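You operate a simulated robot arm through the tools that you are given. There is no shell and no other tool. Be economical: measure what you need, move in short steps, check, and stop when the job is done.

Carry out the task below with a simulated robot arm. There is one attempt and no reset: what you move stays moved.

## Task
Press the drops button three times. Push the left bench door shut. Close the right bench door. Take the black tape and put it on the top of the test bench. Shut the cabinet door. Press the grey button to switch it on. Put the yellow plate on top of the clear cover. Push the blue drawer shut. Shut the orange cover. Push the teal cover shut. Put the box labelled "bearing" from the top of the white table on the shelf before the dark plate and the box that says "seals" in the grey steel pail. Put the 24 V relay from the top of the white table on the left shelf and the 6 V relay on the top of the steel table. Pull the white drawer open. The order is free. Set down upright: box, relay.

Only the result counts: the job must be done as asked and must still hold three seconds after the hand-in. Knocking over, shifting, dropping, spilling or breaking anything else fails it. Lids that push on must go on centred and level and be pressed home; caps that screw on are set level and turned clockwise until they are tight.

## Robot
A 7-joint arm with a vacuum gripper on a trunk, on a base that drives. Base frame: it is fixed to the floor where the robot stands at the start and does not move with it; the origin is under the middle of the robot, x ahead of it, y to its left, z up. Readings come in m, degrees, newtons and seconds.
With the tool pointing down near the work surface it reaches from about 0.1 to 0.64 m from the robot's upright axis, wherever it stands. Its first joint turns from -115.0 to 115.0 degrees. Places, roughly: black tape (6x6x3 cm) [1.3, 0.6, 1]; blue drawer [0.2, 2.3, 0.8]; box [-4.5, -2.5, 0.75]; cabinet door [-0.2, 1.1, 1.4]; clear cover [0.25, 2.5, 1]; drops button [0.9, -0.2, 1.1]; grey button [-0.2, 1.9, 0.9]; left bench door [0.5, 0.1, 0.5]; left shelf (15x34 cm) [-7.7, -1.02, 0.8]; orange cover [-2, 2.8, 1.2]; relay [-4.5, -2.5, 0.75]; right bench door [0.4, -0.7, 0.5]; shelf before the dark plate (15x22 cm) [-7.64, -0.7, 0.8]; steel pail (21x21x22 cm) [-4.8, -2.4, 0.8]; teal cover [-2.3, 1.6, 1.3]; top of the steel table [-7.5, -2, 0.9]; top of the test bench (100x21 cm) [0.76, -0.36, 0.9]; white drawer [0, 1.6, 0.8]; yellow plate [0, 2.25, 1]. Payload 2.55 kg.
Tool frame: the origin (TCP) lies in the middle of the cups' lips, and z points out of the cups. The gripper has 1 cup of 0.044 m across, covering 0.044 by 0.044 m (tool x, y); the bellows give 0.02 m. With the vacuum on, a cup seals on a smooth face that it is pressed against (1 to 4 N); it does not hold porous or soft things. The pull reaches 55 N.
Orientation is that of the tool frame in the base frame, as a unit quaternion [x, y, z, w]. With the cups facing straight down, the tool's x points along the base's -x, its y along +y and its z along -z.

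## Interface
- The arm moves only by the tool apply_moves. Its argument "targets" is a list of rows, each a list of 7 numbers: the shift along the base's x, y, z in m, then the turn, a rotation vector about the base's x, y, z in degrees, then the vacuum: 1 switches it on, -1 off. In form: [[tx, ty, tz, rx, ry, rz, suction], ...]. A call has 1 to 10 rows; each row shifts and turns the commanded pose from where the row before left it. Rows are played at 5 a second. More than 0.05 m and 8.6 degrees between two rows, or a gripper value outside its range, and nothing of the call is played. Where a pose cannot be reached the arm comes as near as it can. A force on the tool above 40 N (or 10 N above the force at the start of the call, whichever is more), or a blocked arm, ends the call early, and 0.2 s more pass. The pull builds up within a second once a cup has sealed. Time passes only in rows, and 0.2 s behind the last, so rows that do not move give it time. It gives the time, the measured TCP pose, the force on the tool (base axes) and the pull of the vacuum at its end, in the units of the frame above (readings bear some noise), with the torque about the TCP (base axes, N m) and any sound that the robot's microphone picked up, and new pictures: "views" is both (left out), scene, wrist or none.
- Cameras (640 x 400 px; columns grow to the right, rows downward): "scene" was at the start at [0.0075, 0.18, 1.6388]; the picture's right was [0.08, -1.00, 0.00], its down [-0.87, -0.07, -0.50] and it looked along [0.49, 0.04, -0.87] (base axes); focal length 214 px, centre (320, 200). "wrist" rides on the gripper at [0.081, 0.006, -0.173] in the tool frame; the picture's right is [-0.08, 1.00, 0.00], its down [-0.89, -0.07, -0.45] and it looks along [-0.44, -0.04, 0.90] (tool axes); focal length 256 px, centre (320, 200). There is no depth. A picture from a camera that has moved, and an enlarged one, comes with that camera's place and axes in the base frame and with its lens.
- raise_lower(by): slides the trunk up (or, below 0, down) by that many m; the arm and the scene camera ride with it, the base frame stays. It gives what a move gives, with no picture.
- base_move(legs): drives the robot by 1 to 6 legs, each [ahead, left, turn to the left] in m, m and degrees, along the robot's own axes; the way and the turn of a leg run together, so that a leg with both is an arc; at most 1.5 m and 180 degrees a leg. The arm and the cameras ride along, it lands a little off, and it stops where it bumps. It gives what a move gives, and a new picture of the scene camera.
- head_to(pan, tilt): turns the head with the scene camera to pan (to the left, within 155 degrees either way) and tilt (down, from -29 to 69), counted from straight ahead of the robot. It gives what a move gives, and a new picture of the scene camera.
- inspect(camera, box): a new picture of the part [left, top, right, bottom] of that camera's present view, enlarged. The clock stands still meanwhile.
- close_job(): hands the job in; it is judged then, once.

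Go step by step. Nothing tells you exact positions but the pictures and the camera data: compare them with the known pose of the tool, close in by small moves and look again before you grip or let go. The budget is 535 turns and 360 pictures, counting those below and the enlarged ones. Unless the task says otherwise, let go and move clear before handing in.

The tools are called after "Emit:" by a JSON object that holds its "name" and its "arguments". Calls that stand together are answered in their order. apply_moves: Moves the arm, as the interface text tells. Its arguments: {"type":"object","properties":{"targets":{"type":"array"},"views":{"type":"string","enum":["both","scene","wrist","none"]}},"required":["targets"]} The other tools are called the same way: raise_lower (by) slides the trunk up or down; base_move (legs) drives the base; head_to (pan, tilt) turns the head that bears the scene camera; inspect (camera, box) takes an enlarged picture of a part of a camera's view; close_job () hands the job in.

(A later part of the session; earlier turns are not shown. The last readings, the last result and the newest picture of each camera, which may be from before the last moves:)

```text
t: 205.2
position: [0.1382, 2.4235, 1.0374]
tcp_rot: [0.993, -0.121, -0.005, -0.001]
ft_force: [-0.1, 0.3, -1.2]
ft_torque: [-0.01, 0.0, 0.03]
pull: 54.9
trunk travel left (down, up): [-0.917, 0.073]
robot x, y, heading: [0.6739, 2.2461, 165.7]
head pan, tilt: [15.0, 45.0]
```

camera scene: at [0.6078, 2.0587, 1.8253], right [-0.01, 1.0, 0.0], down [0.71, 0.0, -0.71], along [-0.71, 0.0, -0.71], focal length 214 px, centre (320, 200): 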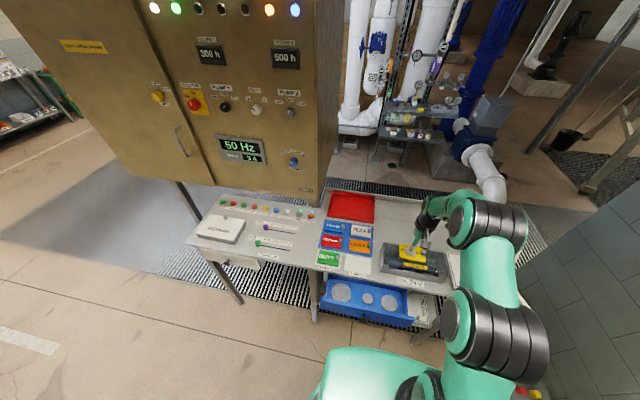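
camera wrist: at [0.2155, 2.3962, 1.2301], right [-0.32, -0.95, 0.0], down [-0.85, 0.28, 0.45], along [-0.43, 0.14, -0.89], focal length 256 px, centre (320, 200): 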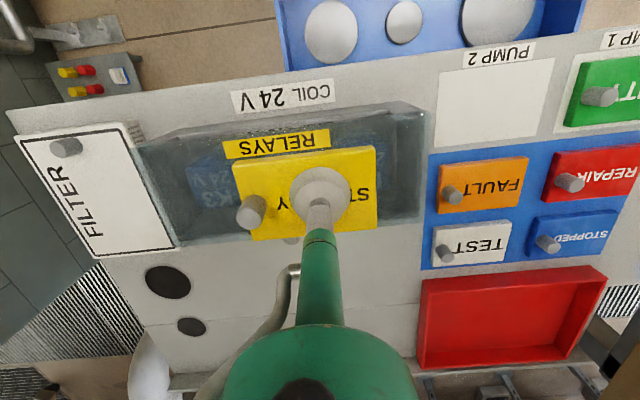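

Emit:
{"name": "apply_moves", "arguments": {"targets": [[0, 0, -0.003, 0, 0, 0, 1], [0, 0, -0.003, 0, 0, 0, 1], [0, 0, -0.003, 0, 0, 0, 1], [0, 0, 0, 0, 0, 0, 1]], "views": "wrist"}}

```text
t: 206.2
position: [0.1386, 2.423, 1.0295]
tcp_rot: [0.993, -0.121, -0.005, -0.001]
ft_force: [0.0, -0.2, -0.7]
ft_torque: [-0.01, 0.02, 0.01]
pull: 55.1
trunk travel left (down, up): [-0.917, 0.073]
robot x, y, heading: [0.6755, 2.2465, 165.4]
head pan, tilt: [15.0, 45.0]
camera wrist: at [0.2162, 2.3966, 1.201], right [-0.32, -0.95, 0.0], down [-0.85, 0.28, 0.45], along [-0.43, 0.14, -0.89], focal length 256 px, centre (320, 200)
```

wrist: 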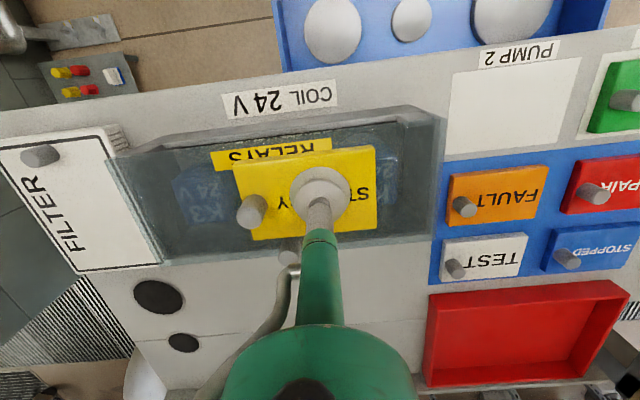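

Emit:
{"name": "apply_moves", "arguments": {"targets": [[0, 0, -0.003, 0, 0, 0, 1], [0, 0, -0.003, 0, 0, 0, 1], [0, 0, -0.003, 0, 0, 0, 1], [0, 0, -0.003, 0, 0, 0, 1], [0, 0, 0, 0, 0, 0, 1]], "views": "none"}}

```text
t: 207.3
position: [0.1386, 2.4239, 1.0217]
tcp_rot: [0.993, -0.121, -0.01, -0.002]
ft_force: [-0.1, -0.5, 30.7]
ft_torque: [-0.04, -0.51, -0.04]
pull: 55.1
trunk travel left (down, up): [-0.917, 0.073]
robot x, y, heading: [0.6713, 2.2502, 165.4]
head pan, tilt: [15.0, 45.0]
```

Contact (31 N). I ease up, release and lift.

Emit:
{"name": "apply_moves", "arguments": {"targets": [[0, 0, 0.004, 0, 0, 0, 1], [0, 0, 0, 0, 0, 0, -1], [0, 0, 0, 0, 0, 0, -1], [0, 0, 0.005, 0, 0, 0, -1], [0, 0, 0.02, 0, 0, 0, -1], [0, 0, 0.04, 0, 0, 0, -1], [0.02, 0, 0.04, 0, 0, 0, -1]], "views": "wrist"}}

```text
t: 208.9
position: [0.1618, 2.423, 1.128]
tcp_rot: [0.993, -0.12, -0.006, -0.001]
ft_force: [0.3, 0.7, 0.2]
ft_torque: [0.05, 0.04, 0.01]
pull: 0.1
trunk travel left (down, up): [-0.917, 0.073]
robot x, y, heading: [0.6752, 2.2472, 165.5]
head pan, tilt: [15.0, 45.0]
camera wrist: at [0.2384, 2.3962, 1.2996], right [-0.32, -0.95, 0.0], down [-0.85, 0.28, 0.45], along [-0.43, 0.14, -0.89], focal length 256 px, centre (320, 200)
```

wrist: 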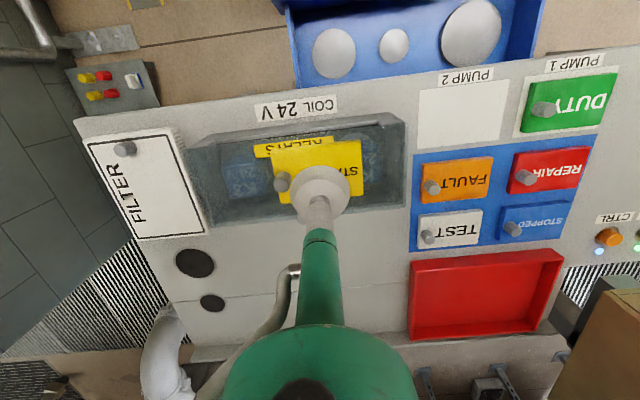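

The yellow plate lies on the clear cover. Now the blue drawer: I back off, turn the tool level, and lower the trunk.

Emit:
{"name": "base_move", "arguments": {"legs": [[-0.5, 0, 0]]}}

Emit:
{"name": "apply_moves", "arguments": {"targets": [[-0.015, 0.004, 0, 2.1, 8.0, 0, -1], [-0.015, 0.004, 0, 2.1, 8.0, 0, -1], [-0.015, 0.004, 0, 2.1, 8.0, 0, -1], [-0.015, 0.004, 0, 2.1, 8.0, 0, -1], [-0.015, 0.004, 0, 2.1, 8.0, 0, -1], [-0.015, 0.004, 0, 2.1, 8.0, 0, -1], [-0.015, 0.004, 0, 2.1, 8.0, 0, -1], [-0.015, 0.004, 0, 2.1, 8.0, 0, -1], [-0.015, 0.004, 0, 2.1, 8.0, 0, -1], [-0.015, 0.004, 0, 1.5, 6.0, 0, -1]], "views": "none"}}

Emit:
{"name": "raise_lower", "arguments": {"by": -0.3}}

Emit:
{"name": "head_to", "arguments": {"pan": 0, "tilt": 35}}

```text
t: 211.9
position: [0.6443, 2.2982, 1.1263]
tcp_rot: [0.993, -0.12, -0.004, -0.001]
ft_force: [0.0, 0.3, 0.5]
ft_torque: [-0.01, 0.03, 0.0]
pull: 0.1
trunk travel left (down, up): [-0.917, 0.073]
robot x, y, heading: [1.1603, 2.1195, 165.5]
head pan, tilt: [15.0, 45.0]
camera scene: at [1.0938, 1.9328, 1.8254], right [-0.01, 1.0, 0.0], down [0.71, 0.01, -0.71], along [-0.71, -0.01, -0.71], focal length 214 px, centre (320, 200)
```

scene: 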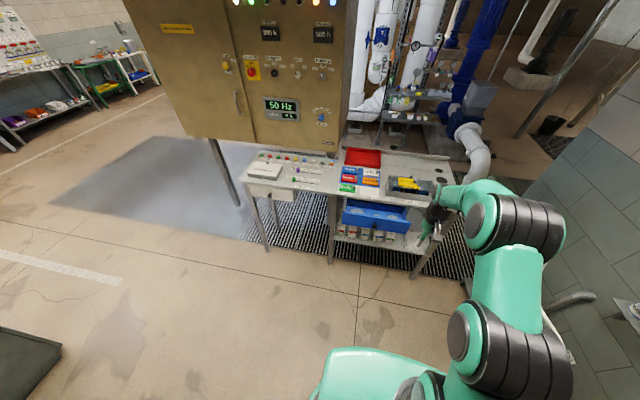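

```text
t: 214.1
position: [0.5146, 2.3526, 1.1254]
tcp_rot: [0.777, -0.084, -0.619, -0.076]
ft_force: [0.8, 0.0, 0.0]
ft_torque: [-0.01, -0.03, 0.01]
pull: 0.0
out of reach, approached as far as the arm can: row 6, 7, 9, 10
trunk travel left (down, up): [-0.917, 0.073]
robot x, y, heading: [1.1575, 2.1235, 165.5]
head pan, tilt: [15.0, 45.0]
```

```text
t: 217.1
position: [0.513, 2.3521, 0.8255]
tcp_rot: [0.778, -0.084, -0.618, -0.075]
ft_force: [0.5, 0.5, -0.2]
ft_torque: [0.0, 0.0, 0.0]
pull: 0.0
trunk travel left (down, up): [-0.617, 0.373]
robot x, y, heading: [1.1549, 2.121, 165.3]
head pan, tilt: [15.0, 45.0]
```

```text
t: 217.9
position: [0.5142, 2.3512, 0.8257]
tcp_rot: [0.778, -0.085, -0.617, -0.075]
ft_force: [1.3, -0.4, 0.3]
ft_torque: [0.02, 0.03, 0.01]
pull: 0.0
trunk travel left (down, up): [-0.617, 0.373]
robot x, y, heading: [1.1585, 2.1233, 165.5]
head pan, tilt: [0.0, 35.0]
camera scene: at [1.0897, 1.9555, 1.5401], right [0.25, 0.97, 0.0], down [0.56, -0.14, -0.82], along [-0.79, 0.2, -0.57], focal length 214 px, centre (320, 200)
```

scene: 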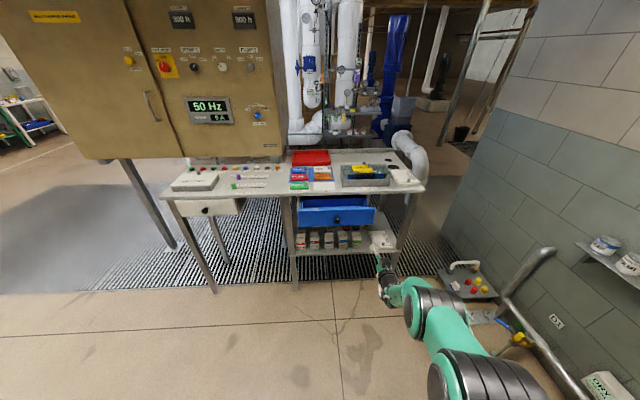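

Knob at (0.325,2.242,0.847). I line up just right of the knob and push.

Emit:
{"name": "base_move", "arguments": {"legs": [[0.11, 0.105, 0]]}}

Emit:
{"name": "apply_moves", "arguments": {"targets": [[0, 0, 0.015, 0, 0, 0, -1], [0, 0, 0, 0, 0, 0, -1]], "views": "both"}}

Emit:
{"name": "inspect", "arguments": {"camera": "scene", "box": [260, 160, 440, 300]}}

```text
t: 219.2
position: [0.3814, 2.2762, 0.8233]
tcp_rot: [0.779, -0.084, -0.617, -0.074]
ft_force: [0.3, 0.0, -0.9]
ft_torque: [-0.02, 0.0, -0.03]
pull: 0.1
trunk travel left (down, up): [-0.617, 0.373]
robot x, y, heading: [1.0306, 2.0461, 165.5]
head pan, tilt: [0.0, 35.0]
camera scene: at [0.9565, 1.8812, 1.54], right [0.25, 0.97, 0.0], down [0.56, -0.14, -0.82], along [-0.79, 0.2, -0.57], focal length 214 px, centre (320, 200)
```

scene: 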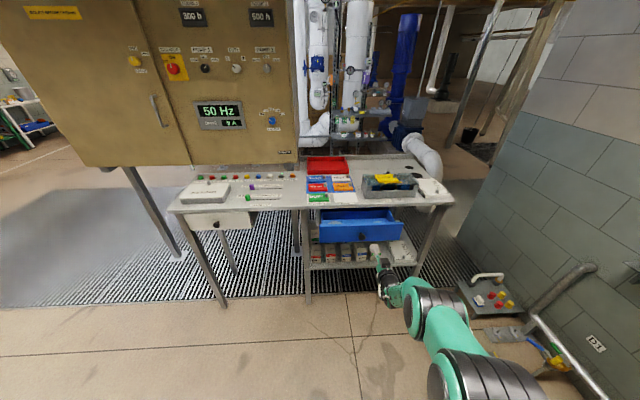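

```text
t: 219.8
position: [0.3815, 2.278, 0.8405]
tcp_rot: [0.779, -0.084, -0.616, -0.075]
ft_force: [0.2, 0.1, 0.1]
ft_torque: [-0.01, -0.01, 0.01]
pull: 0.1
trunk travel left (down, up): [-0.617, 0.373]
robot x, y, heading: [1.0279, 2.0506, 165.6]
head pan, tilt: [0.0, 35.0]
camera scene: at [0.9577, 1.882, 1.5402], right [0.25, 0.97, 0.0], down [0.56, -0.14, -0.82], along [-0.79, 0.2, -0.57], focal length 214 px, centre (320, 200)
camera wrist: at [0.5608, 2.2299, 0.8004], right [-0.24, -0.97, 0.06], down [0.24, 0.01, 0.97], along [-0.94, 0.25, 0.23], focal length 256 px, centre (320, 200)
```

scene: 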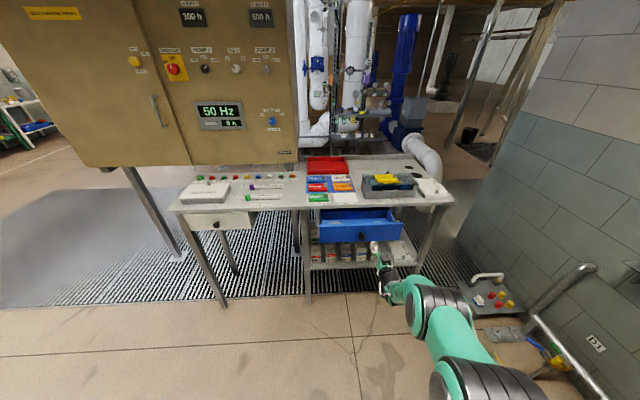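
wrist: 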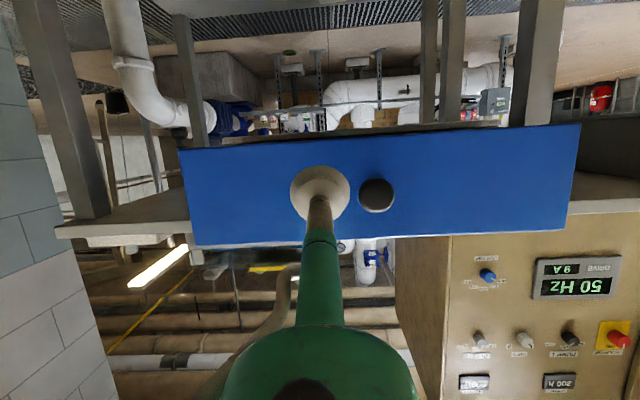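

```text
2.86 times, centred on (350, 230) of scene
camera zoom: at [0.9577, 1.882, 1.5402], right [0.25, 0.97, 0.0], down [0.56, -0.14, -0.82], along [-0.79, 0.2, -0.57], focal length 613 px, centre (234, 114)
```

zoom: 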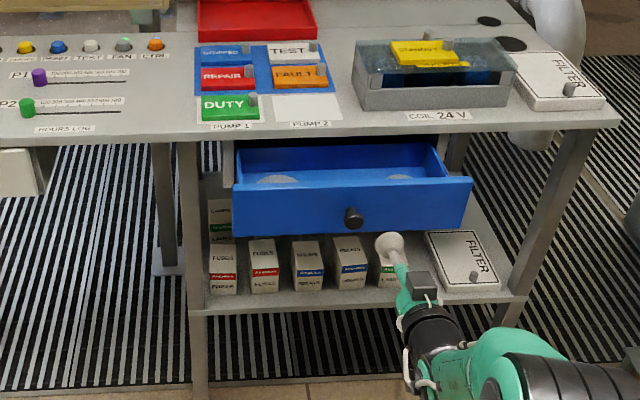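

Emit:
{"name": "apply_moves", "arguments": {"targets": [[-0.039, 0.008, 0, 0, 0, 0, -1], [-0.039, 0.008, 0, 0, 0, 0, -1], [-0.039, 0.008, 0, 0, 0, 0, -1], [-0.029, 0.006, 0, 0, 0, 0, -1], [-0.02, 0.004, 0, 0, 0, 0, -1]], "views": "scene"}}

```text
t: 221.1
position: [0.2146, 2.3123, 0.8402]
tcp_rot: [0.779, -0.084, -0.617, -0.074]
ft_force: [0.5, 0.0, -0.2]
ft_torque: [0.03, 0.0, 0.01]
pull: 0.1
trunk travel left (down, up): [-0.617, 0.373]
robot x, y, heading: [1.0272, 2.0483, 165.9]
head pan, tilt: [0.0, 35.0]
camera scene: at [0.9571, 1.8819, 1.5402], right [0.25, 0.97, 0.0], down [0.56, -0.14, -0.82], along [-0.79, 0.2, -0.57], focal length 214 px, centre (320, 200)
```

scene: 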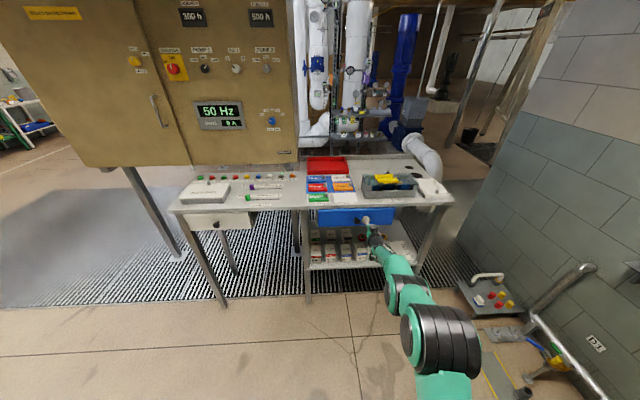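

Emit:
{"name": "apply_moves", "arguments": {"targets": [[-0.02, 0.004, 0, 0, 0, 0, -1], [-0.015, 0.003, 0, 0, 0, 0, -1], [-0.015, 0.003, 0, 0, 0, 0, -1], [-0.01, 0.002, 0, 0, 0, 0, -1], [-0.01, 0.002, 0, 0, 0, 0, -1]], "views": "scene"}}

Emit:
{"name": "inspect", "arguments": {"camera": "scene", "box": [260, 160, 440, 300]}}

```text
t: 221.7
position: [0.1864, 2.3173, 0.8374]
tcp_rot: [0.78, -0.085, -0.615, -0.074]
ft_force: [15.4, -5.3, 4.1]
ft_torque: [0.04, 0.34, -0.02]
pull: 0.1
trunk travel left (down, up): [-0.617, 0.373]
robot x, y, heading: [1.031, 2.052, 165.5]
head pan, tilt: [0.0, 35.0]
stopped in row 3: the force on the tool passed its limit at 48 N (the readings are from after the stop); the commanded pose is now the measured one
camera scene: at [0.9615, 1.8806, 1.5404], right [0.25, 0.97, 0.0], down [0.55, -0.14, -0.82], along [-0.79, 0.21, -0.57], focal length 214 px, centre (320, 200)
```

scene: 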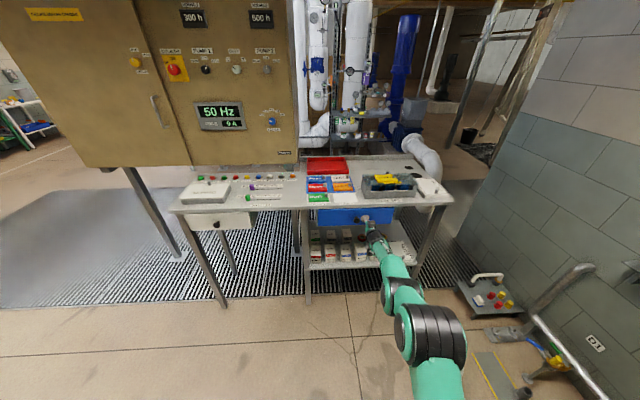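

```text
2.86 times, centred on (350, 230) of scene
camera zoom: at [0.9615, 1.8806, 1.5404], right [0.25, 0.97, 0.0], down [0.55, -0.14, -0.82], along [-0.79, 0.21, -0.57], focal length 613 px, centre (234, 114)
```

zoom: 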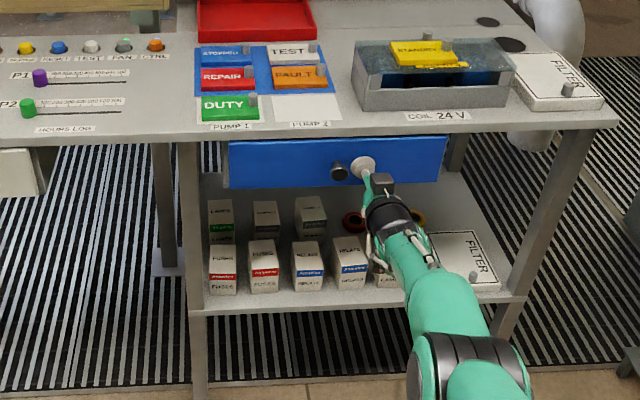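

The blue drawer is shut. Now the white drawer: I retract, level the tool fully and line up with its face right of the knob.

Emit:
{"name": "apply_moves", "arguments": {"targets": [[0.04, -0.01, 0, 0, 0, 0, -1], [0.04, -0.01, 0, 0, 0, 0, -1], [0.03, -0.008, 0, 1.6, 6.2, 0, -1], [0.03, -0.008, 0, 1.6, 6.2, 0, -1], [0, 0, 0, 0, 0, 0, -1]], "views": "none"}}

Emit:
{"name": "base_move", "arguments": {"legs": [[-0.15, 0, 0], [0, 0.66, 0]]}}

Emit:
{"name": "inspect", "arguments": {"camera": "wrist", "box": [0, 0, 640, 400]}}

```text
t: 222.9
position: [0.3293, 2.2948, 0.8345]
tcp_rot: [0.709, -0.072, -0.697, -0.083]
ft_force: [-0.2, -0.5, 0.1]
ft_torque: [0.03, 0.0, 0.02]
pull: 0.0
out of reach, approached as far as the arm can: row 4
trunk travel left (down, up): [-0.617, 0.373]
robot x, y, heading: [1.0227, 2.0478, 165.6]
head pan, tilt: [0.0, 35.0]
```

```text
t: 227.5
position: [0.3076, 1.6202, 0.8344]
tcp_rot: [0.709, -0.071, -0.697, -0.082]
ft_force: [-0.2, 0.6, 0.5]
ft_torque: [0.01, -0.02, 0.03]
pull: 0.1
trunk travel left (down, up): [-0.617, 0.373]
robot x, y, heading: [1.0068, 1.3723, 165.2]
head pan, tilt: [0.0, 35.0]
camera scene: at [0.9359, 1.2047, 1.5401], right [0.25, 0.97, 0.0], down [0.56, -0.14, -0.82], along [-0.79, 0.21, -0.57], focal length 214 px, centre (320, 200)
```

scene: 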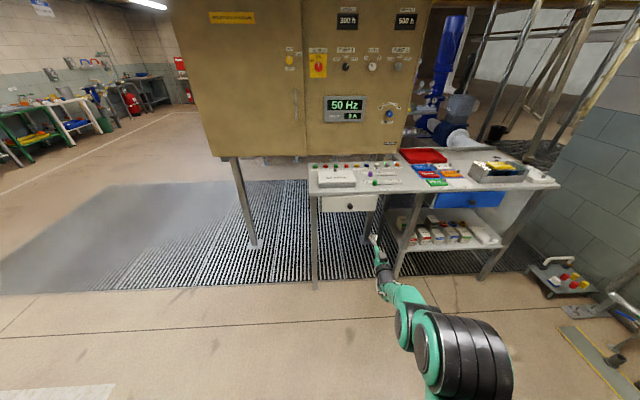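

```text
1.00 times, centred on (320, 200) of wrist (not enlarged: the box is as wide or as high as the picture)
camera zoom: at [0.4756, 1.5773, 0.7561], right [-0.22, -0.97, 0.06], down [0.43, -0.04, 0.9], along [-0.87, 0.22, 0.43], focal length 256 px, centre (320, 200)
```

zoom: 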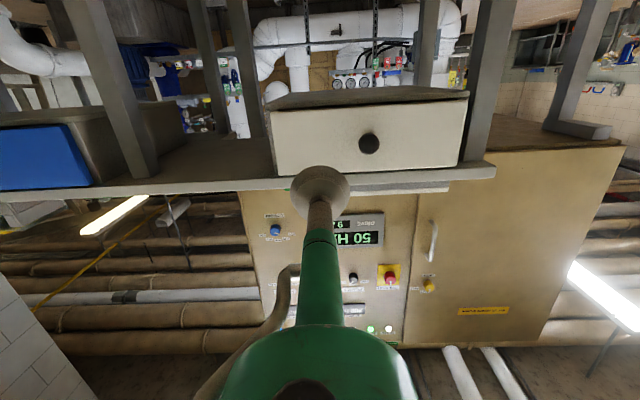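

The tool is level and normal to the drawer face. I close in beside the knob.

Emit:
{"name": "base_move", "arguments": {"legs": [[0.17, 0.01, 0]]}}

Emit:
{"name": "apply_moves", "arguments": {"targets": [[0, 0, 0.018, 0, 0, 0, -1], [-0.02, 0.004, 0, 0, 0, 0, -1], [0, 0, 0, 0, 0, 0, -1]], "views": "wrist"}}

```text
t: 229.0
position: [0.1399, 1.6541, 0.8324]
tcp_rot: [0.709, -0.072, -0.697, -0.082]
ft_force: [0.6, 0.4, -0.2]
ft_torque: [-0.02, 0.01, 0.02]
pull: 0.0
trunk travel left (down, up): [-0.617, 0.373]
robot x, y, heading: [0.8351, 1.4032, 165.6]
head pan, tilt: [0.0, 35.0]
camera scene: at [0.7675, 1.2387, 1.5401], right [0.25, 0.97, 0.0], down [0.56, -0.14, -0.82], along [-0.79, 0.21, -0.57], focal length 214 px, centre (320, 200)
```

scene: 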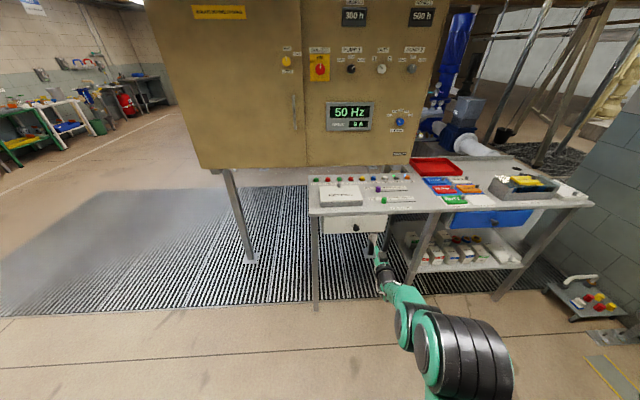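

```text
t: 229.8
position: [0.1204, 1.6582, 0.8517]
tcp_rot: [0.709, -0.072, -0.697, -0.083]
ft_force: [0.8, -0.2, -0.6]
ft_torque: [0.01, -0.01, 0.0]
pull: 0.1
trunk travel left (down, up): [-0.617, 0.373]
robot x, y, heading: [0.8402, 1.4037, 165.5]
head pan, tilt: [0.0, 35.0]
camera wrist: at [0.2884, 1.6149, 0.774], right [-0.22, -0.97, 0.06], down [0.43, -0.04, 0.9], along [-0.87, 0.22, 0.43], focal length 256 px, centre (320, 200)
```

wrist: 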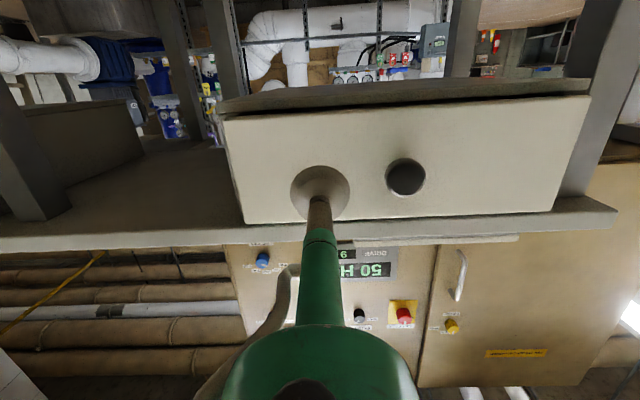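

Emit:
{"name": "apply_moves", "arguments": {"targets": [[-0.02, 0.004, 0, 0, 0, 0, 1], [-0.015, 0.003, 0, 0, 0, 0, 1], [-0.008, 0.002, 0, 0, 0, 0, 1], [-0.006, 0.001, 0, 0, 0, 0, 1], [0, 0, 0, 0, 0, 0, 1]], "views": "none"}}

```text
t: 231.0
position: [0.0738, 1.6675, 0.8526]
tcp_rot: [0.709, -0.072, -0.697, -0.083]
ft_force: [8.8, 0.0, 1.4]
ft_torque: [0.27, 0.51, 0.58]
pull: 54.4
trunk travel left (down, up): [-0.617, 0.373]
robot x, y, heading: [0.8374, 1.4051, 165.4]
head pan, tilt: [0.0, 35.0]
```

Sealed. I pull the drawer out.

Emit:
{"name": "apply_moves", "arguments": {"targets": [[0.015, -0.003, 0, 0, 0, 0, 1], [0.025, -0.005, 0, 0, 0, 0, 1], [0.03, -0.006, 0, 0, 0, 0, 1], [0.03, -0.006, 0, 0, 0, 0, 1], [0.03, -0.006, 0, 0, 0, 0, 1], [0, 0, 0, 0, 0, 0, 1]], "views": "scene"}}

```text
t: 232.4
position: [0.16, 1.6509, 0.8532]
tcp_rot: [0.711, -0.07, -0.695, -0.081]
ft_force: [0.7, -4.0, -2.4]
ft_torque: [-0.09, 0.55, 0.3]
pull: 54.4
out of reach, approached as far as the arm can: row 4, 5
trunk travel left (down, up): [-0.617, 0.373]
robot x, y, heading: [0.8411, 1.4091, 165.3]
head pan, tilt: [0.0, 35.0]
camera scene: at [0.7692, 1.2376, 1.5401], right [0.25, 0.97, 0.0], down [0.56, -0.14, -0.82], along [-0.79, 0.21, -0.57], focal length 214 px, centre (320, 200)
```

scene: 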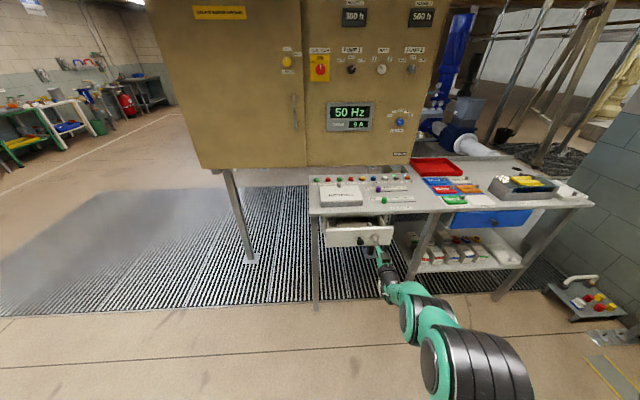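

The drawer moves. I pull further by driving back slowly.

Emit:
{"name": "base_move", "arguments": {"legs": [[-0.05, -0.002, 0]]}}

Emit:
{"name": "apply_moves", "arguments": {"targets": [[0, 0, 0, 0, 0, 0, 1]], "views": "none"}}

```text
t: 233.3
position: [0.2094, 1.6405, 0.8528]
tcp_rot: [0.711, -0.072, -0.695, -0.082]
ft_force: [-0.7, -4.1, -6.5]
ft_torque: [0.28, 0.37, 0.26]
pull: 54.8
trunk travel left (down, up): [-0.617, 0.373]
robot x, y, heading: [0.8879, 1.3917, 165.4]
head pan, tilt: [0.0, 35.0]
camera scene: at [0.8178, 1.2272, 1.5401], right [0.25, 0.97, 0.0], down [0.55, -0.14, -0.82], along [-0.79, 0.21, -0.57], focal length 214 px, centre (320, 200)
```

scene: 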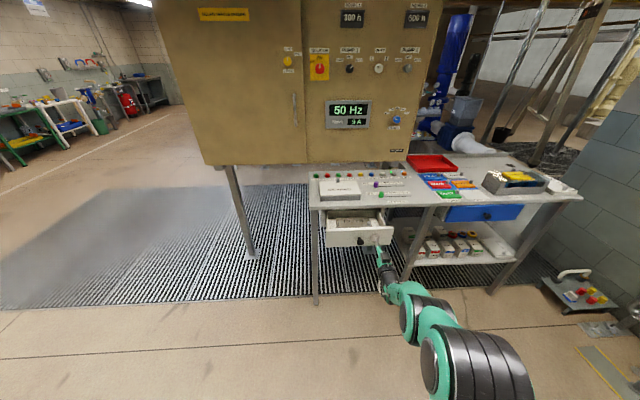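

```text
t: 233.7
position: [0.2093, 1.6405, 0.8523]
tcp_rot: [0.711, -0.072, -0.695, -0.082]
ft_force: [-0.5, -0.6, 0.5]
ft_torque: [0.11, 0.43, 0.18]
pull: 54.4
trunk travel left (down, up): [-0.617, 0.373]
robot x, y, heading: [0.8857, 1.3917, 165.4]
head pan, tilt: [0.0, 35.0]
```

Emit:
{"name": "base_move", "arguments": {"legs": [[-0.04, -0.002, 0]]}}

Emit:
{"name": "base_move", "arguments": {"legs": [[-0.04, -0.002, 0]]}}

```text
t: 234.6
position: [0.2489, 1.6331, 0.854]
tcp_rot: [0.711, -0.073, -0.695, -0.083]
ft_force: [0.2, 0.3, 0.1]
ft_torque: [0.23, 0.29, 0.16]
pull: 54.5
trunk travel left (down, up): [-0.617, 0.373]
robot x, y, heading: [0.9248, 1.3845, 165.7]
head pan, tilt: [0.0, 35.0]
camera scene: at [0.8576, 1.2195, 1.5402], right [0.25, 0.97, 0.0], down [0.55, -0.14, -0.82], along [-0.79, 0.21, -0.57], focal length 214 px, centre (320, 200)
```

scene: 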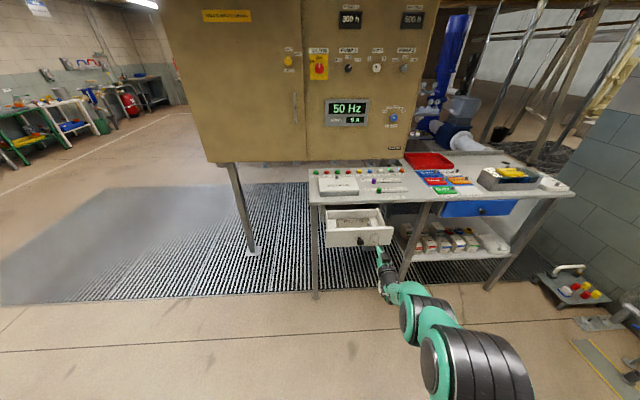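

```text
t: 235.5
position: [0.2879, 1.6236, 0.8528]
tcp_rot: [0.712, -0.07, -0.694, -0.081]
ft_force: [-0.2, 1.1, 0.4]
ft_torque: [0.16, 0.2, 0.14]
pull: 54.8
trunk travel left (down, up): [-0.617, 0.373]
robot x, y, heading: [0.9671, 1.3755, 165.5]
head pan, tilt: [0.0, 35.0]
camera scene: at [0.8971, 1.2116, 1.5402], right [0.25, 0.97, 0.0], down [0.55, -0.14, -0.82], along [-0.79, 0.21, -0.57], focal length 214 px, centre (320, 200)
```

scene: 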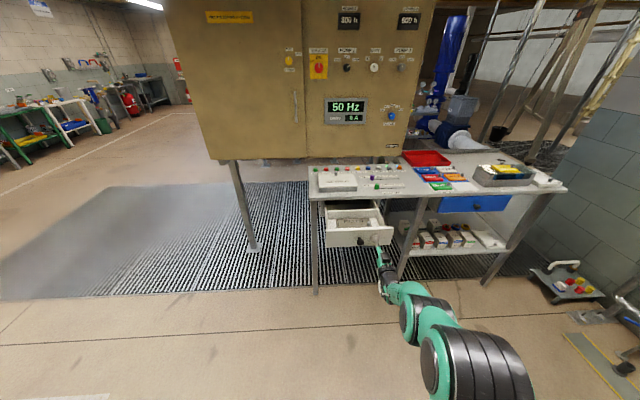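

Emit:
{"name": "base_move", "arguments": {"legs": [[-0.03, -0.0015, 0]]}}

Emit:
{"name": "inspect", "arguments": {"camera": "scene", "box": [280, 160, 460, 280]}}

```text
t: 236.3
position: [0.3165, 1.6188, 0.8536]
tcp_rot: [0.711, -0.072, -0.695, -0.083]
ft_force: [-0.6, 0.8, 0.4]
ft_torque: [-0.06, 0.22, 0.16]
pull: 55.1
trunk travel left (down, up): [-0.617, 0.373]
robot x, y, heading: [0.9962, 1.3716, 165.5]
head pan, tilt: [0.0, 35.0]
camera scene: at [0.9264, 1.2054, 1.5402], right [0.25, 0.97, 0.0], down [0.55, -0.14, -0.82], along [-0.79, 0.21, -0.57], focal length 214 px, centre (320, 200)
```

scene: 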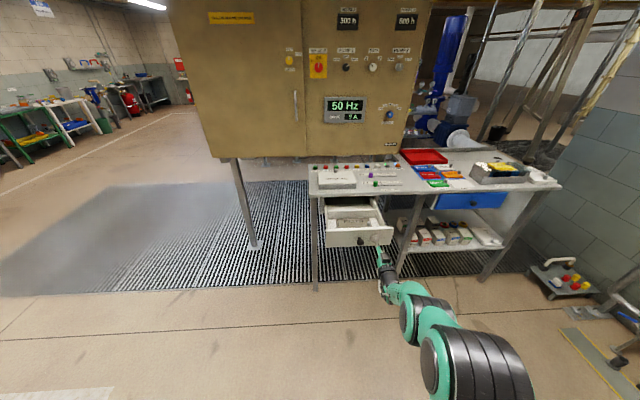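

```text
3.33 times, centred on (370, 220) of scene
camera zoom: at [0.9264, 1.2054, 1.5402], right [0.25, 0.97, 0.0], down [0.55, -0.14, -0.82], along [-0.79, 0.21, -0.57], focal length 715 px, centre (153, 133)
```

zoom: 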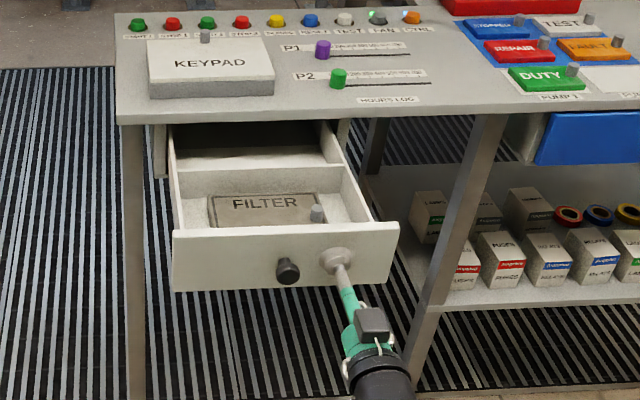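

Emit:
{"name": "base_move", "arguments": {"legs": [[-0.04, -0.002, 0]]}}

Emit:
{"name": "apply_moves", "arguments": {"targets": [[0, 0, 0, 0, 0, 0, 1]], "views": "none"}}

```text
t: 237.2
position: [0.3297, 1.6158, 0.868]
tcp_rot: [-0.702, 0.066, 0.704, 0.085]
ft_force: [-5.1, 1.2, -1.3]
ft_torque: [-0.17, -0.11, -0.07]
pull: 54.9
trunk travel left (down, up): [-0.617, 0.373]
robot x, y, heading: [1.0172, 1.367, 165.7]
head pan, tilt: [0.0, 35.0]
stopped in leg 1: the force on the tool passed its limit at 55 N (the readings are from after the stop); the commanded pose is now the measured one
camera scene: at [0.9467, 1.2008, 1.5399], right [0.25, 0.97, 0.0], down [0.56, -0.14, -0.82], along [-0.79, 0.21, -0.57], focal length 214 px, centre (320, 200)
```

scene: 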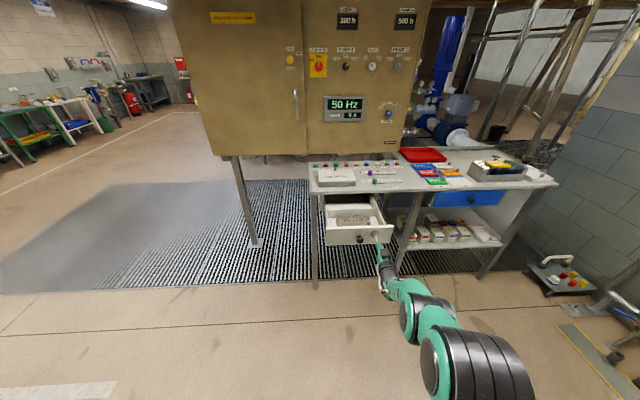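

```text
t: 237.6
position: [0.3309, 1.6151, 0.8678]
tcp_rot: [-0.701, 0.067, 0.704, 0.087]
ft_force: [-7.9, 1.0, -0.2]
ft_torque: [-0.13, -0.1, -0.08]
pull: 55.1
trunk travel left (down, up): [-0.617, 0.373]
robot x, y, heading: [1.0181, 1.367, 165.4]
head pan, tilt: [0.0, 35.0]
```

The stop is reached: the drawer is fully open. I release and back away.

Emit:
{"name": "apply_moves", "arguments": {"targets": [[0, 0, 0, 0, 0, 0, -1], [0, 0, 0, 0, 0, 0, -1], [0, 0, 0, 0, 0, 0, -1], [0, 0, 0, 0, 0, 0, -1]], "views": "none"}}

Emit:
{"name": "base_move", "arguments": {"legs": [[-0.12, 0, 0]]}}

Emit:
{"name": "inspect", "arguments": {"camera": "scene", "box": [280, 130, 560, 290]}}

```text
t: 238.6
position: [0.3305, 1.6158, 0.8685]
tcp_rot: [-0.701, 0.067, 0.704, 0.086]
ft_force: [-0.8, 0.2, -0.1]
ft_torque: [0.01, -0.03, 0.02]
pull: 0.0
trunk travel left (down, up): [-0.617, 0.373]
robot x, y, heading: [1.0168, 1.3652, 165.5]
head pan, tilt: [0.0, 35.0]
```

```text
t: 239.8
position: [0.4485, 1.5845, 0.87]
tcp_rot: [-0.701, 0.067, 0.705, 0.086]
ft_force: [-0.2, 0.4, 0.5]
ft_torque: [0.01, -0.03, -0.05]
pull: 0.1
trunk travel left (down, up): [-0.617, 0.373]
robot x, y, heading: [1.1301, 1.3339, 165.5]
head pan, tilt: [0.0, 35.0]
camera scene: at [1.0646, 1.1702, 1.5402], right [0.25, 0.97, 0.0], down [0.55, -0.14, -0.82], along [-0.79, 0.21, -0.57], focal length 214 px, centre (320, 200)
```

scene: 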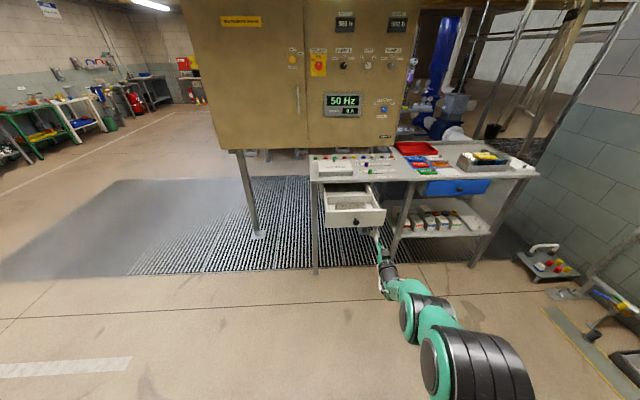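

```text
2.29 times, centred on (420, 210) of scene
camera zoom: at [1.0646, 1.1702, 1.5402], right [0.25, 0.97, 0.0], down [0.55, -0.14, -0.82], along [-0.79, 0.21, -0.57], focal length 490 px, centre (91, 177)
```

zoom: 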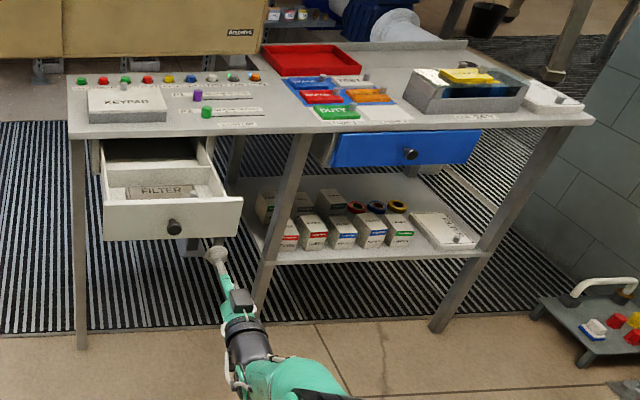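

Good. Next the covers near the white pipework. I drive around the cabinet toward (-1.2,0.35) and look.

Emit:
{"name": "base_move", "arguments": {"legs": [[0, 0.8, 0], [0, 0, 20], [1.5, 0, 0], [0.6, 0, 0]]}}

Emit:
{"name": "head_to", "arguments": {"pan": -60, "tilt": 15}}

```text
t: 255.2
position: [-1.877, 0.3558, 0.8691]
tcp_rot: [-0.702, -0.057, 0.709, -0.038]
ft_force: [0.3, 0.1, 0.1]
ft_torque: [0.01, 0.01, 0.01]
pull: 0.0
trunk travel left (down, up): [-0.617, 0.373]
robot x, y, heading: [-1.1477, 0.3613, -174.6]
head pan, tilt: [0.0, 35.0]
camera scene: at [-1.1579, 0.1784, 1.5402], right [-0.1, 1.0, 0.0], down [0.57, 0.06, -0.82], along [-0.81, -0.08, -0.57], focal length 214 px, centre (320, 200)
```

scene: 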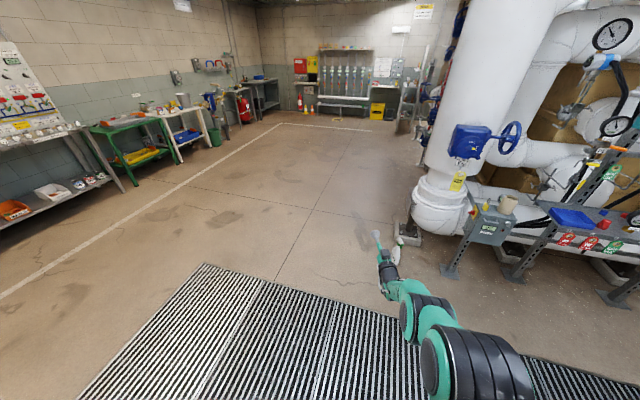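

```text
t: 256.5
position: [-1.8783, 0.3556, 0.8691]
tcp_rot: [-0.702, -0.057, 0.708, -0.039]
ft_force: [-0.4, 1.4, 0.6]
ft_torque: [0.01, 0.0, -0.01]
pull: 0.0
trunk travel left (down, up): [-0.617, 0.373]
robot x, y, heading: [-1.149, 0.3585, -174.2]
head pan, tilt: [-60.0, 15.0]
camera scene: at [-1.1241, 0.2629, 1.5721], right [0.81, 0.58, 0.0], down [0.15, -0.21, -0.97], along [-0.56, 0.79, -0.26], focal length 214 px, centre (320, 200)
```

scene: 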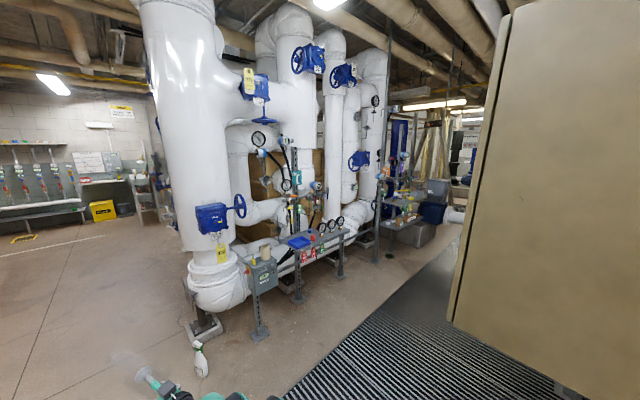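

Emit:
{"name": "inspect", "arguments": {"camera": "scene", "box": [240, 130, 340, 220]}}

Emit:
{"name": "inspect", "arguments": {"camera": "scene", "box": [330, 130, 450, 250]}}

```text
4.44 times, centred on (290, 175) of scene
camera zoom: at [-1.1241, 0.2629, 1.5721], right [0.81, 0.58, 0.0], down [0.15, -0.21, -0.97], along [-0.56, 0.79, -0.26], focal length 953 px, centre (453, 311)
```

zoom: 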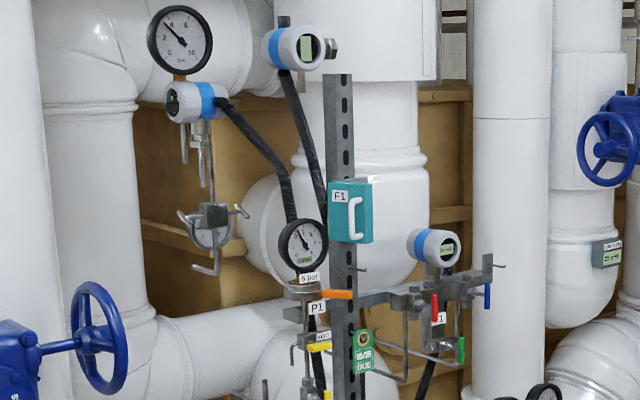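

```text
3.33 times, centred on (390, 190) of scene
camera zoom: at [-1.1241, 0.2629, 1.5721], right [0.81, 0.58, 0.0], down [0.15, -0.21, -0.97], along [-0.56, 0.79, -0.26], focal length 715 px, centre (87, 233)
```

zoom: 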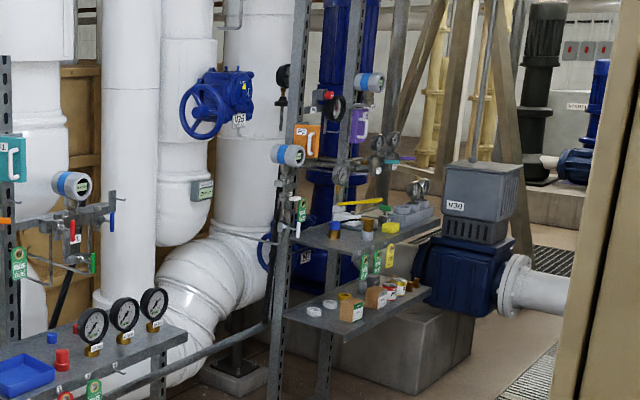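

The teal F1 box sits on a slotted post near (-2.3,1.6,1.3), the orange one on another post further along. The rack front faces about +x; I drive in front of the teal box.

Emit:
{"name": "base_move", "arguments": {"legs": [[0, 0, -18], [0.4, 0, 0], [0, -0.85, 0]]}}

Emit:
{"name": "raise_lower", "arguments": {"by": 0.3}}

Emit:
{"name": "head_to", "arguments": {"pan": 0, "tilt": 25}}

```text
t: 264.0
position: [-2.0526, 1.4915, 0.8681]
tcp_rot: [-0.703, 0.051, 0.706, 0.071]
ft_force: [0.0, -0.1, -0.3]
ft_torque: [0.0, 0.0, 0.0]
pull: 0.1
trunk travel left (down, up): [-0.617, 0.373]
robot x, y, heading: [-1.356, 1.2711, 168.0]
head pan, tilt: [-60.0, 15.0]
camera scene: at [-1.3627, 1.1733, 1.5722], right [0.95, 0.31, 0.0], down [0.08, -0.25, -0.97], along [-0.3, 0.92, -0.26], focal length 214 px, centre (320, 200)
```

scene: 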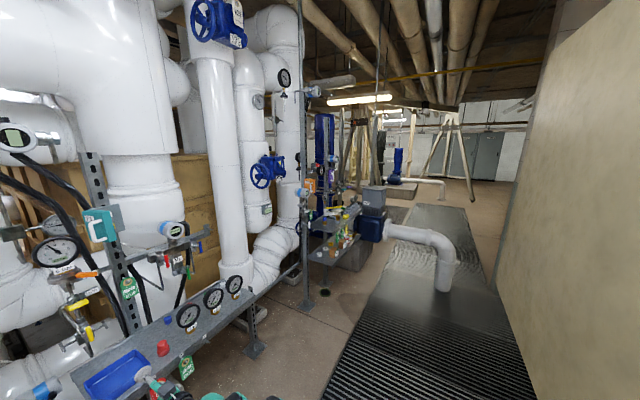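

```text
t: 267.0
position: [-2.053, 1.4911, 1.1677]
tcp_rot: [-0.703, 0.052, 0.706, 0.071]
ft_force: [-0.1, 0.7, -0.2]
ft_torque: [0.02, -0.01, 0.0]
pull: 0.0
trunk travel left (down, up): [-0.917, 0.073]
robot x, y, heading: [-1.357, 1.2719, 167.8]
head pan, tilt: [-60.0, 15.0]
```

```text
t: 268.3
position: [-2.0532, 1.4907, 1.1689]
tcp_rot: [-0.703, 0.052, 0.706, 0.072]
ft_force: [0.2, -0.2, 0.0]
ft_torque: [0.01, 0.03, 0.0]
pull: 0.0
trunk travel left (down, up): [-0.917, 0.073]
robot x, y, heading: [-1.3552, 1.2705, 167.9]
head pan, tilt: [0.0, 25.0]
camera scene: at [-1.4242, 1.1035, 1.856], right [0.21, 0.98, 0.0], down [0.41, -0.09, -0.91], along [-0.89, 0.19, -0.42], focal length 214 px, centre (320, 200)
```

scene: 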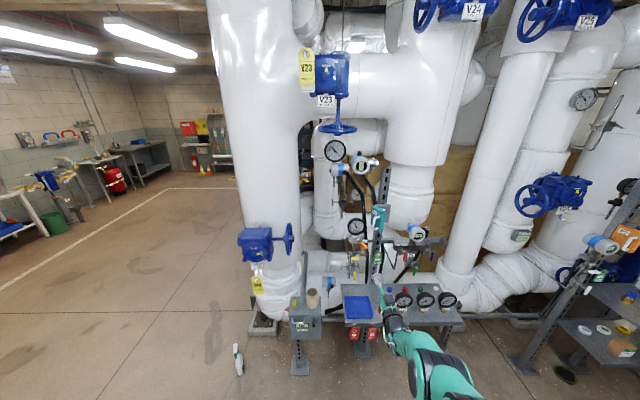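

Emit:
{"name": "inspect", "arguments": {"camera": "scene", "box": [330, 150, 450, 320]}}

Emit:
{"name": "inspect", "arguments": {"camera": "wrist", "box": [0, 0, 640, 400]}}

```text
2.35 times, centred on (390, 235) of scene
camera zoom: at [-1.4242, 1.1035, 1.856], right [0.21, 0.98, 0.0], down [0.41, -0.09, -0.91], along [-0.89, 0.19, -0.42], focal length 505 px, centre (155, 118)
```

zoom: 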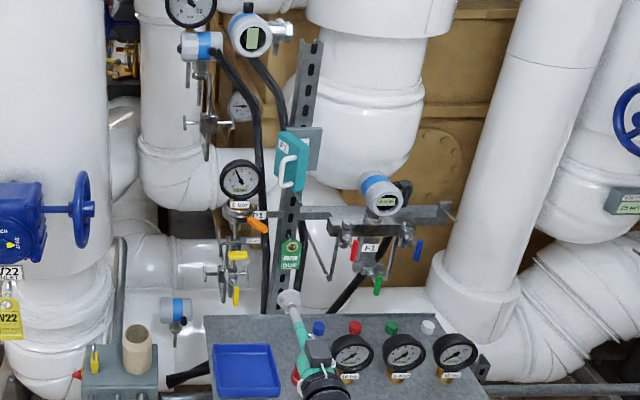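

```text
1.00 times, centred on (320, 200) of wrist (not enlarged: the box is as wide or as high as the picture)
camera zoom: at [-1.8852, 1.4566, 1.087], right [-0.17, -0.98, 0.05], down [0.45, -0.03, 0.89], along [-0.87, 0.18, 0.45], focal length 256 px, centre (320, 200)
```

zoom: 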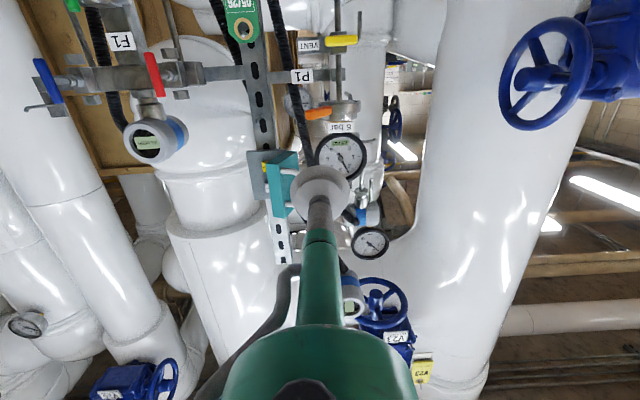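

Emit:
{"name": "inspect", "arguments": {"camera": "wrist", "box": [230, 120, 350, 240]}}

Emit:
{"name": "inspect", "arguments": {"camera": "scene", "box": [360, 190, 410, 240]}}

```text
3.33 times, centred on (290, 180) of wrist
camera zoom: at [-1.8852, 1.4566, 1.087], right [-0.17, -0.98, 0.05], down [0.45, -0.03, 0.89], along [-0.87, 0.18, 0.45], focal length 853 px, centre (420, 267)
```

zoom: 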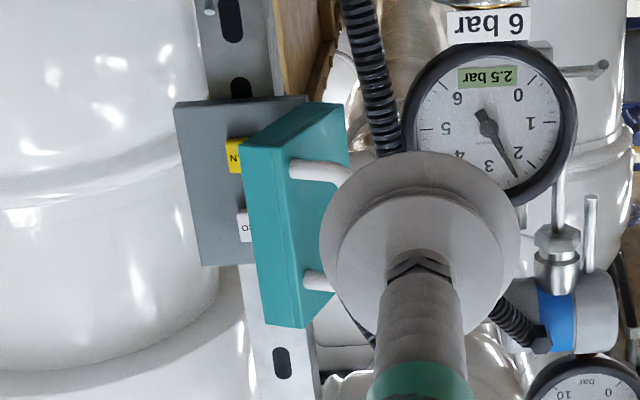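

```text
8.00 times, centred on (385, 215) of scene
camera zoom: at [-1.4242, 1.1035, 1.856], right [0.21, 0.98, 0.0], down [0.41, -0.09, -0.91], along [-0.89, 0.19, -0.42], focal length 1716 px, centre (-200, 80)
```

zoom: 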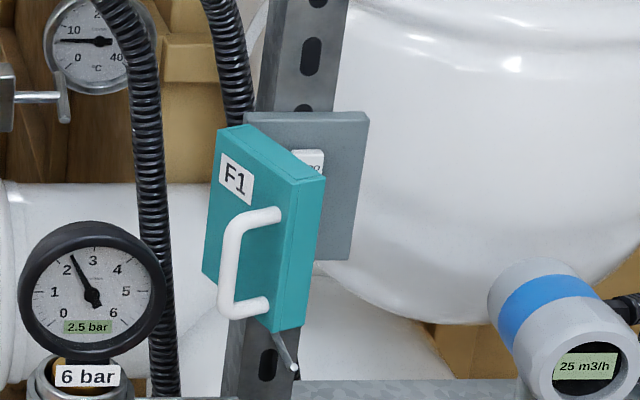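

The teal cover is hinged at its left with its free edge swung out, at about (-2.30,1.613,1.285). I line up with the free edge.

Emit:
{"name": "raise_lower", "arguments": {"by": 0.07}}

Emit:
{"name": "base_move", "arguments": {"legs": [[0, -0.095, 0], [0.1, 0, 0]]}}

Emit:
{"name": "apply_moves", "arguments": {"targets": [[0, 0, 0.02, 0, 0, 0, -1], [0, 0, 0.02, 0, 0, 0, -1], [0, 0, 0.01, 0, 0, 0, -1], [0, 0, 0, 0, 0, 0, -1]], "views": "wrist"}}

```text
t: 269.4
position: [-2.053, 1.4912, 1.2383]
tcp_rot: [-0.703, 0.052, 0.706, 0.071]
ft_force: [0.6, 0.5, 0.4]
ft_torque: [0.01, -0.02, 0.0]
pull: 0.0
trunk travel left (down, up): [-0.987, 0.003]
robot x, y, heading: [-1.3579, 1.2716, 168.0]
head pan, tilt: [0.0, 25.0]
```

```text
t: 271.3
position: [-2.1309, 1.6048, 1.2376]
tcp_rot: [-0.703, 0.053, 0.706, 0.07]
ft_force: [0.5, -1.1, -0.5]
ft_torque: [0.01, -0.01, 0.0]
pull: 0.1
trunk travel left (down, up): [-0.987, 0.003]
robot x, y, heading: [-1.4387, 1.383, 167.9]
head pan, tilt: [0.0, 25.0]
camera scene: at [-1.5024, 1.218, 1.926], right [0.21, 0.98, 0.0], down [0.41, -0.09, -0.91], along [-0.89, 0.19, -0.42], focal length 214 px, centre (320, 200)
```

scene: 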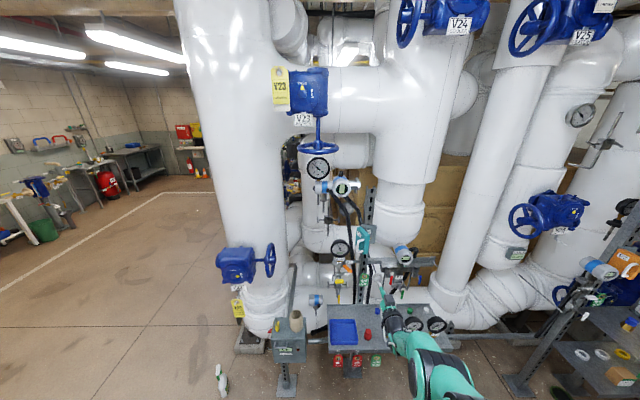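

```text
t: 272.3
position: [-2.1323, 1.6054, 1.2893]
tcp_rot: [-0.703, 0.051, 0.706, 0.069]
ft_force: [-0.3, -0.3, -0.3]
ft_torque: [-0.01, 0.01, 0.01]
pull: 0.1
trunk travel left (down, up): [-0.987, 0.003]
robot x, y, heading: [-1.4371, 1.3854, 167.8]
head pan, tilt: [0.0, 25.0]
camera wrist: at [-1.9636, 1.5706, 1.2071], right [-0.17, -0.98, 0.05], down [0.45, -0.03, 0.89], along [-0.88, 0.18, 0.45], focal length 256 px, centre (320, 200)
```

wrist: 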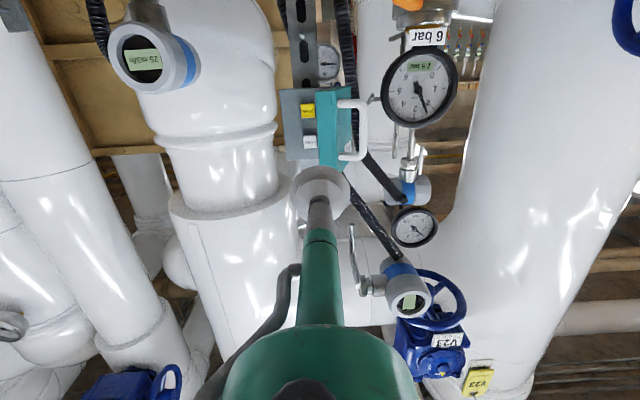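

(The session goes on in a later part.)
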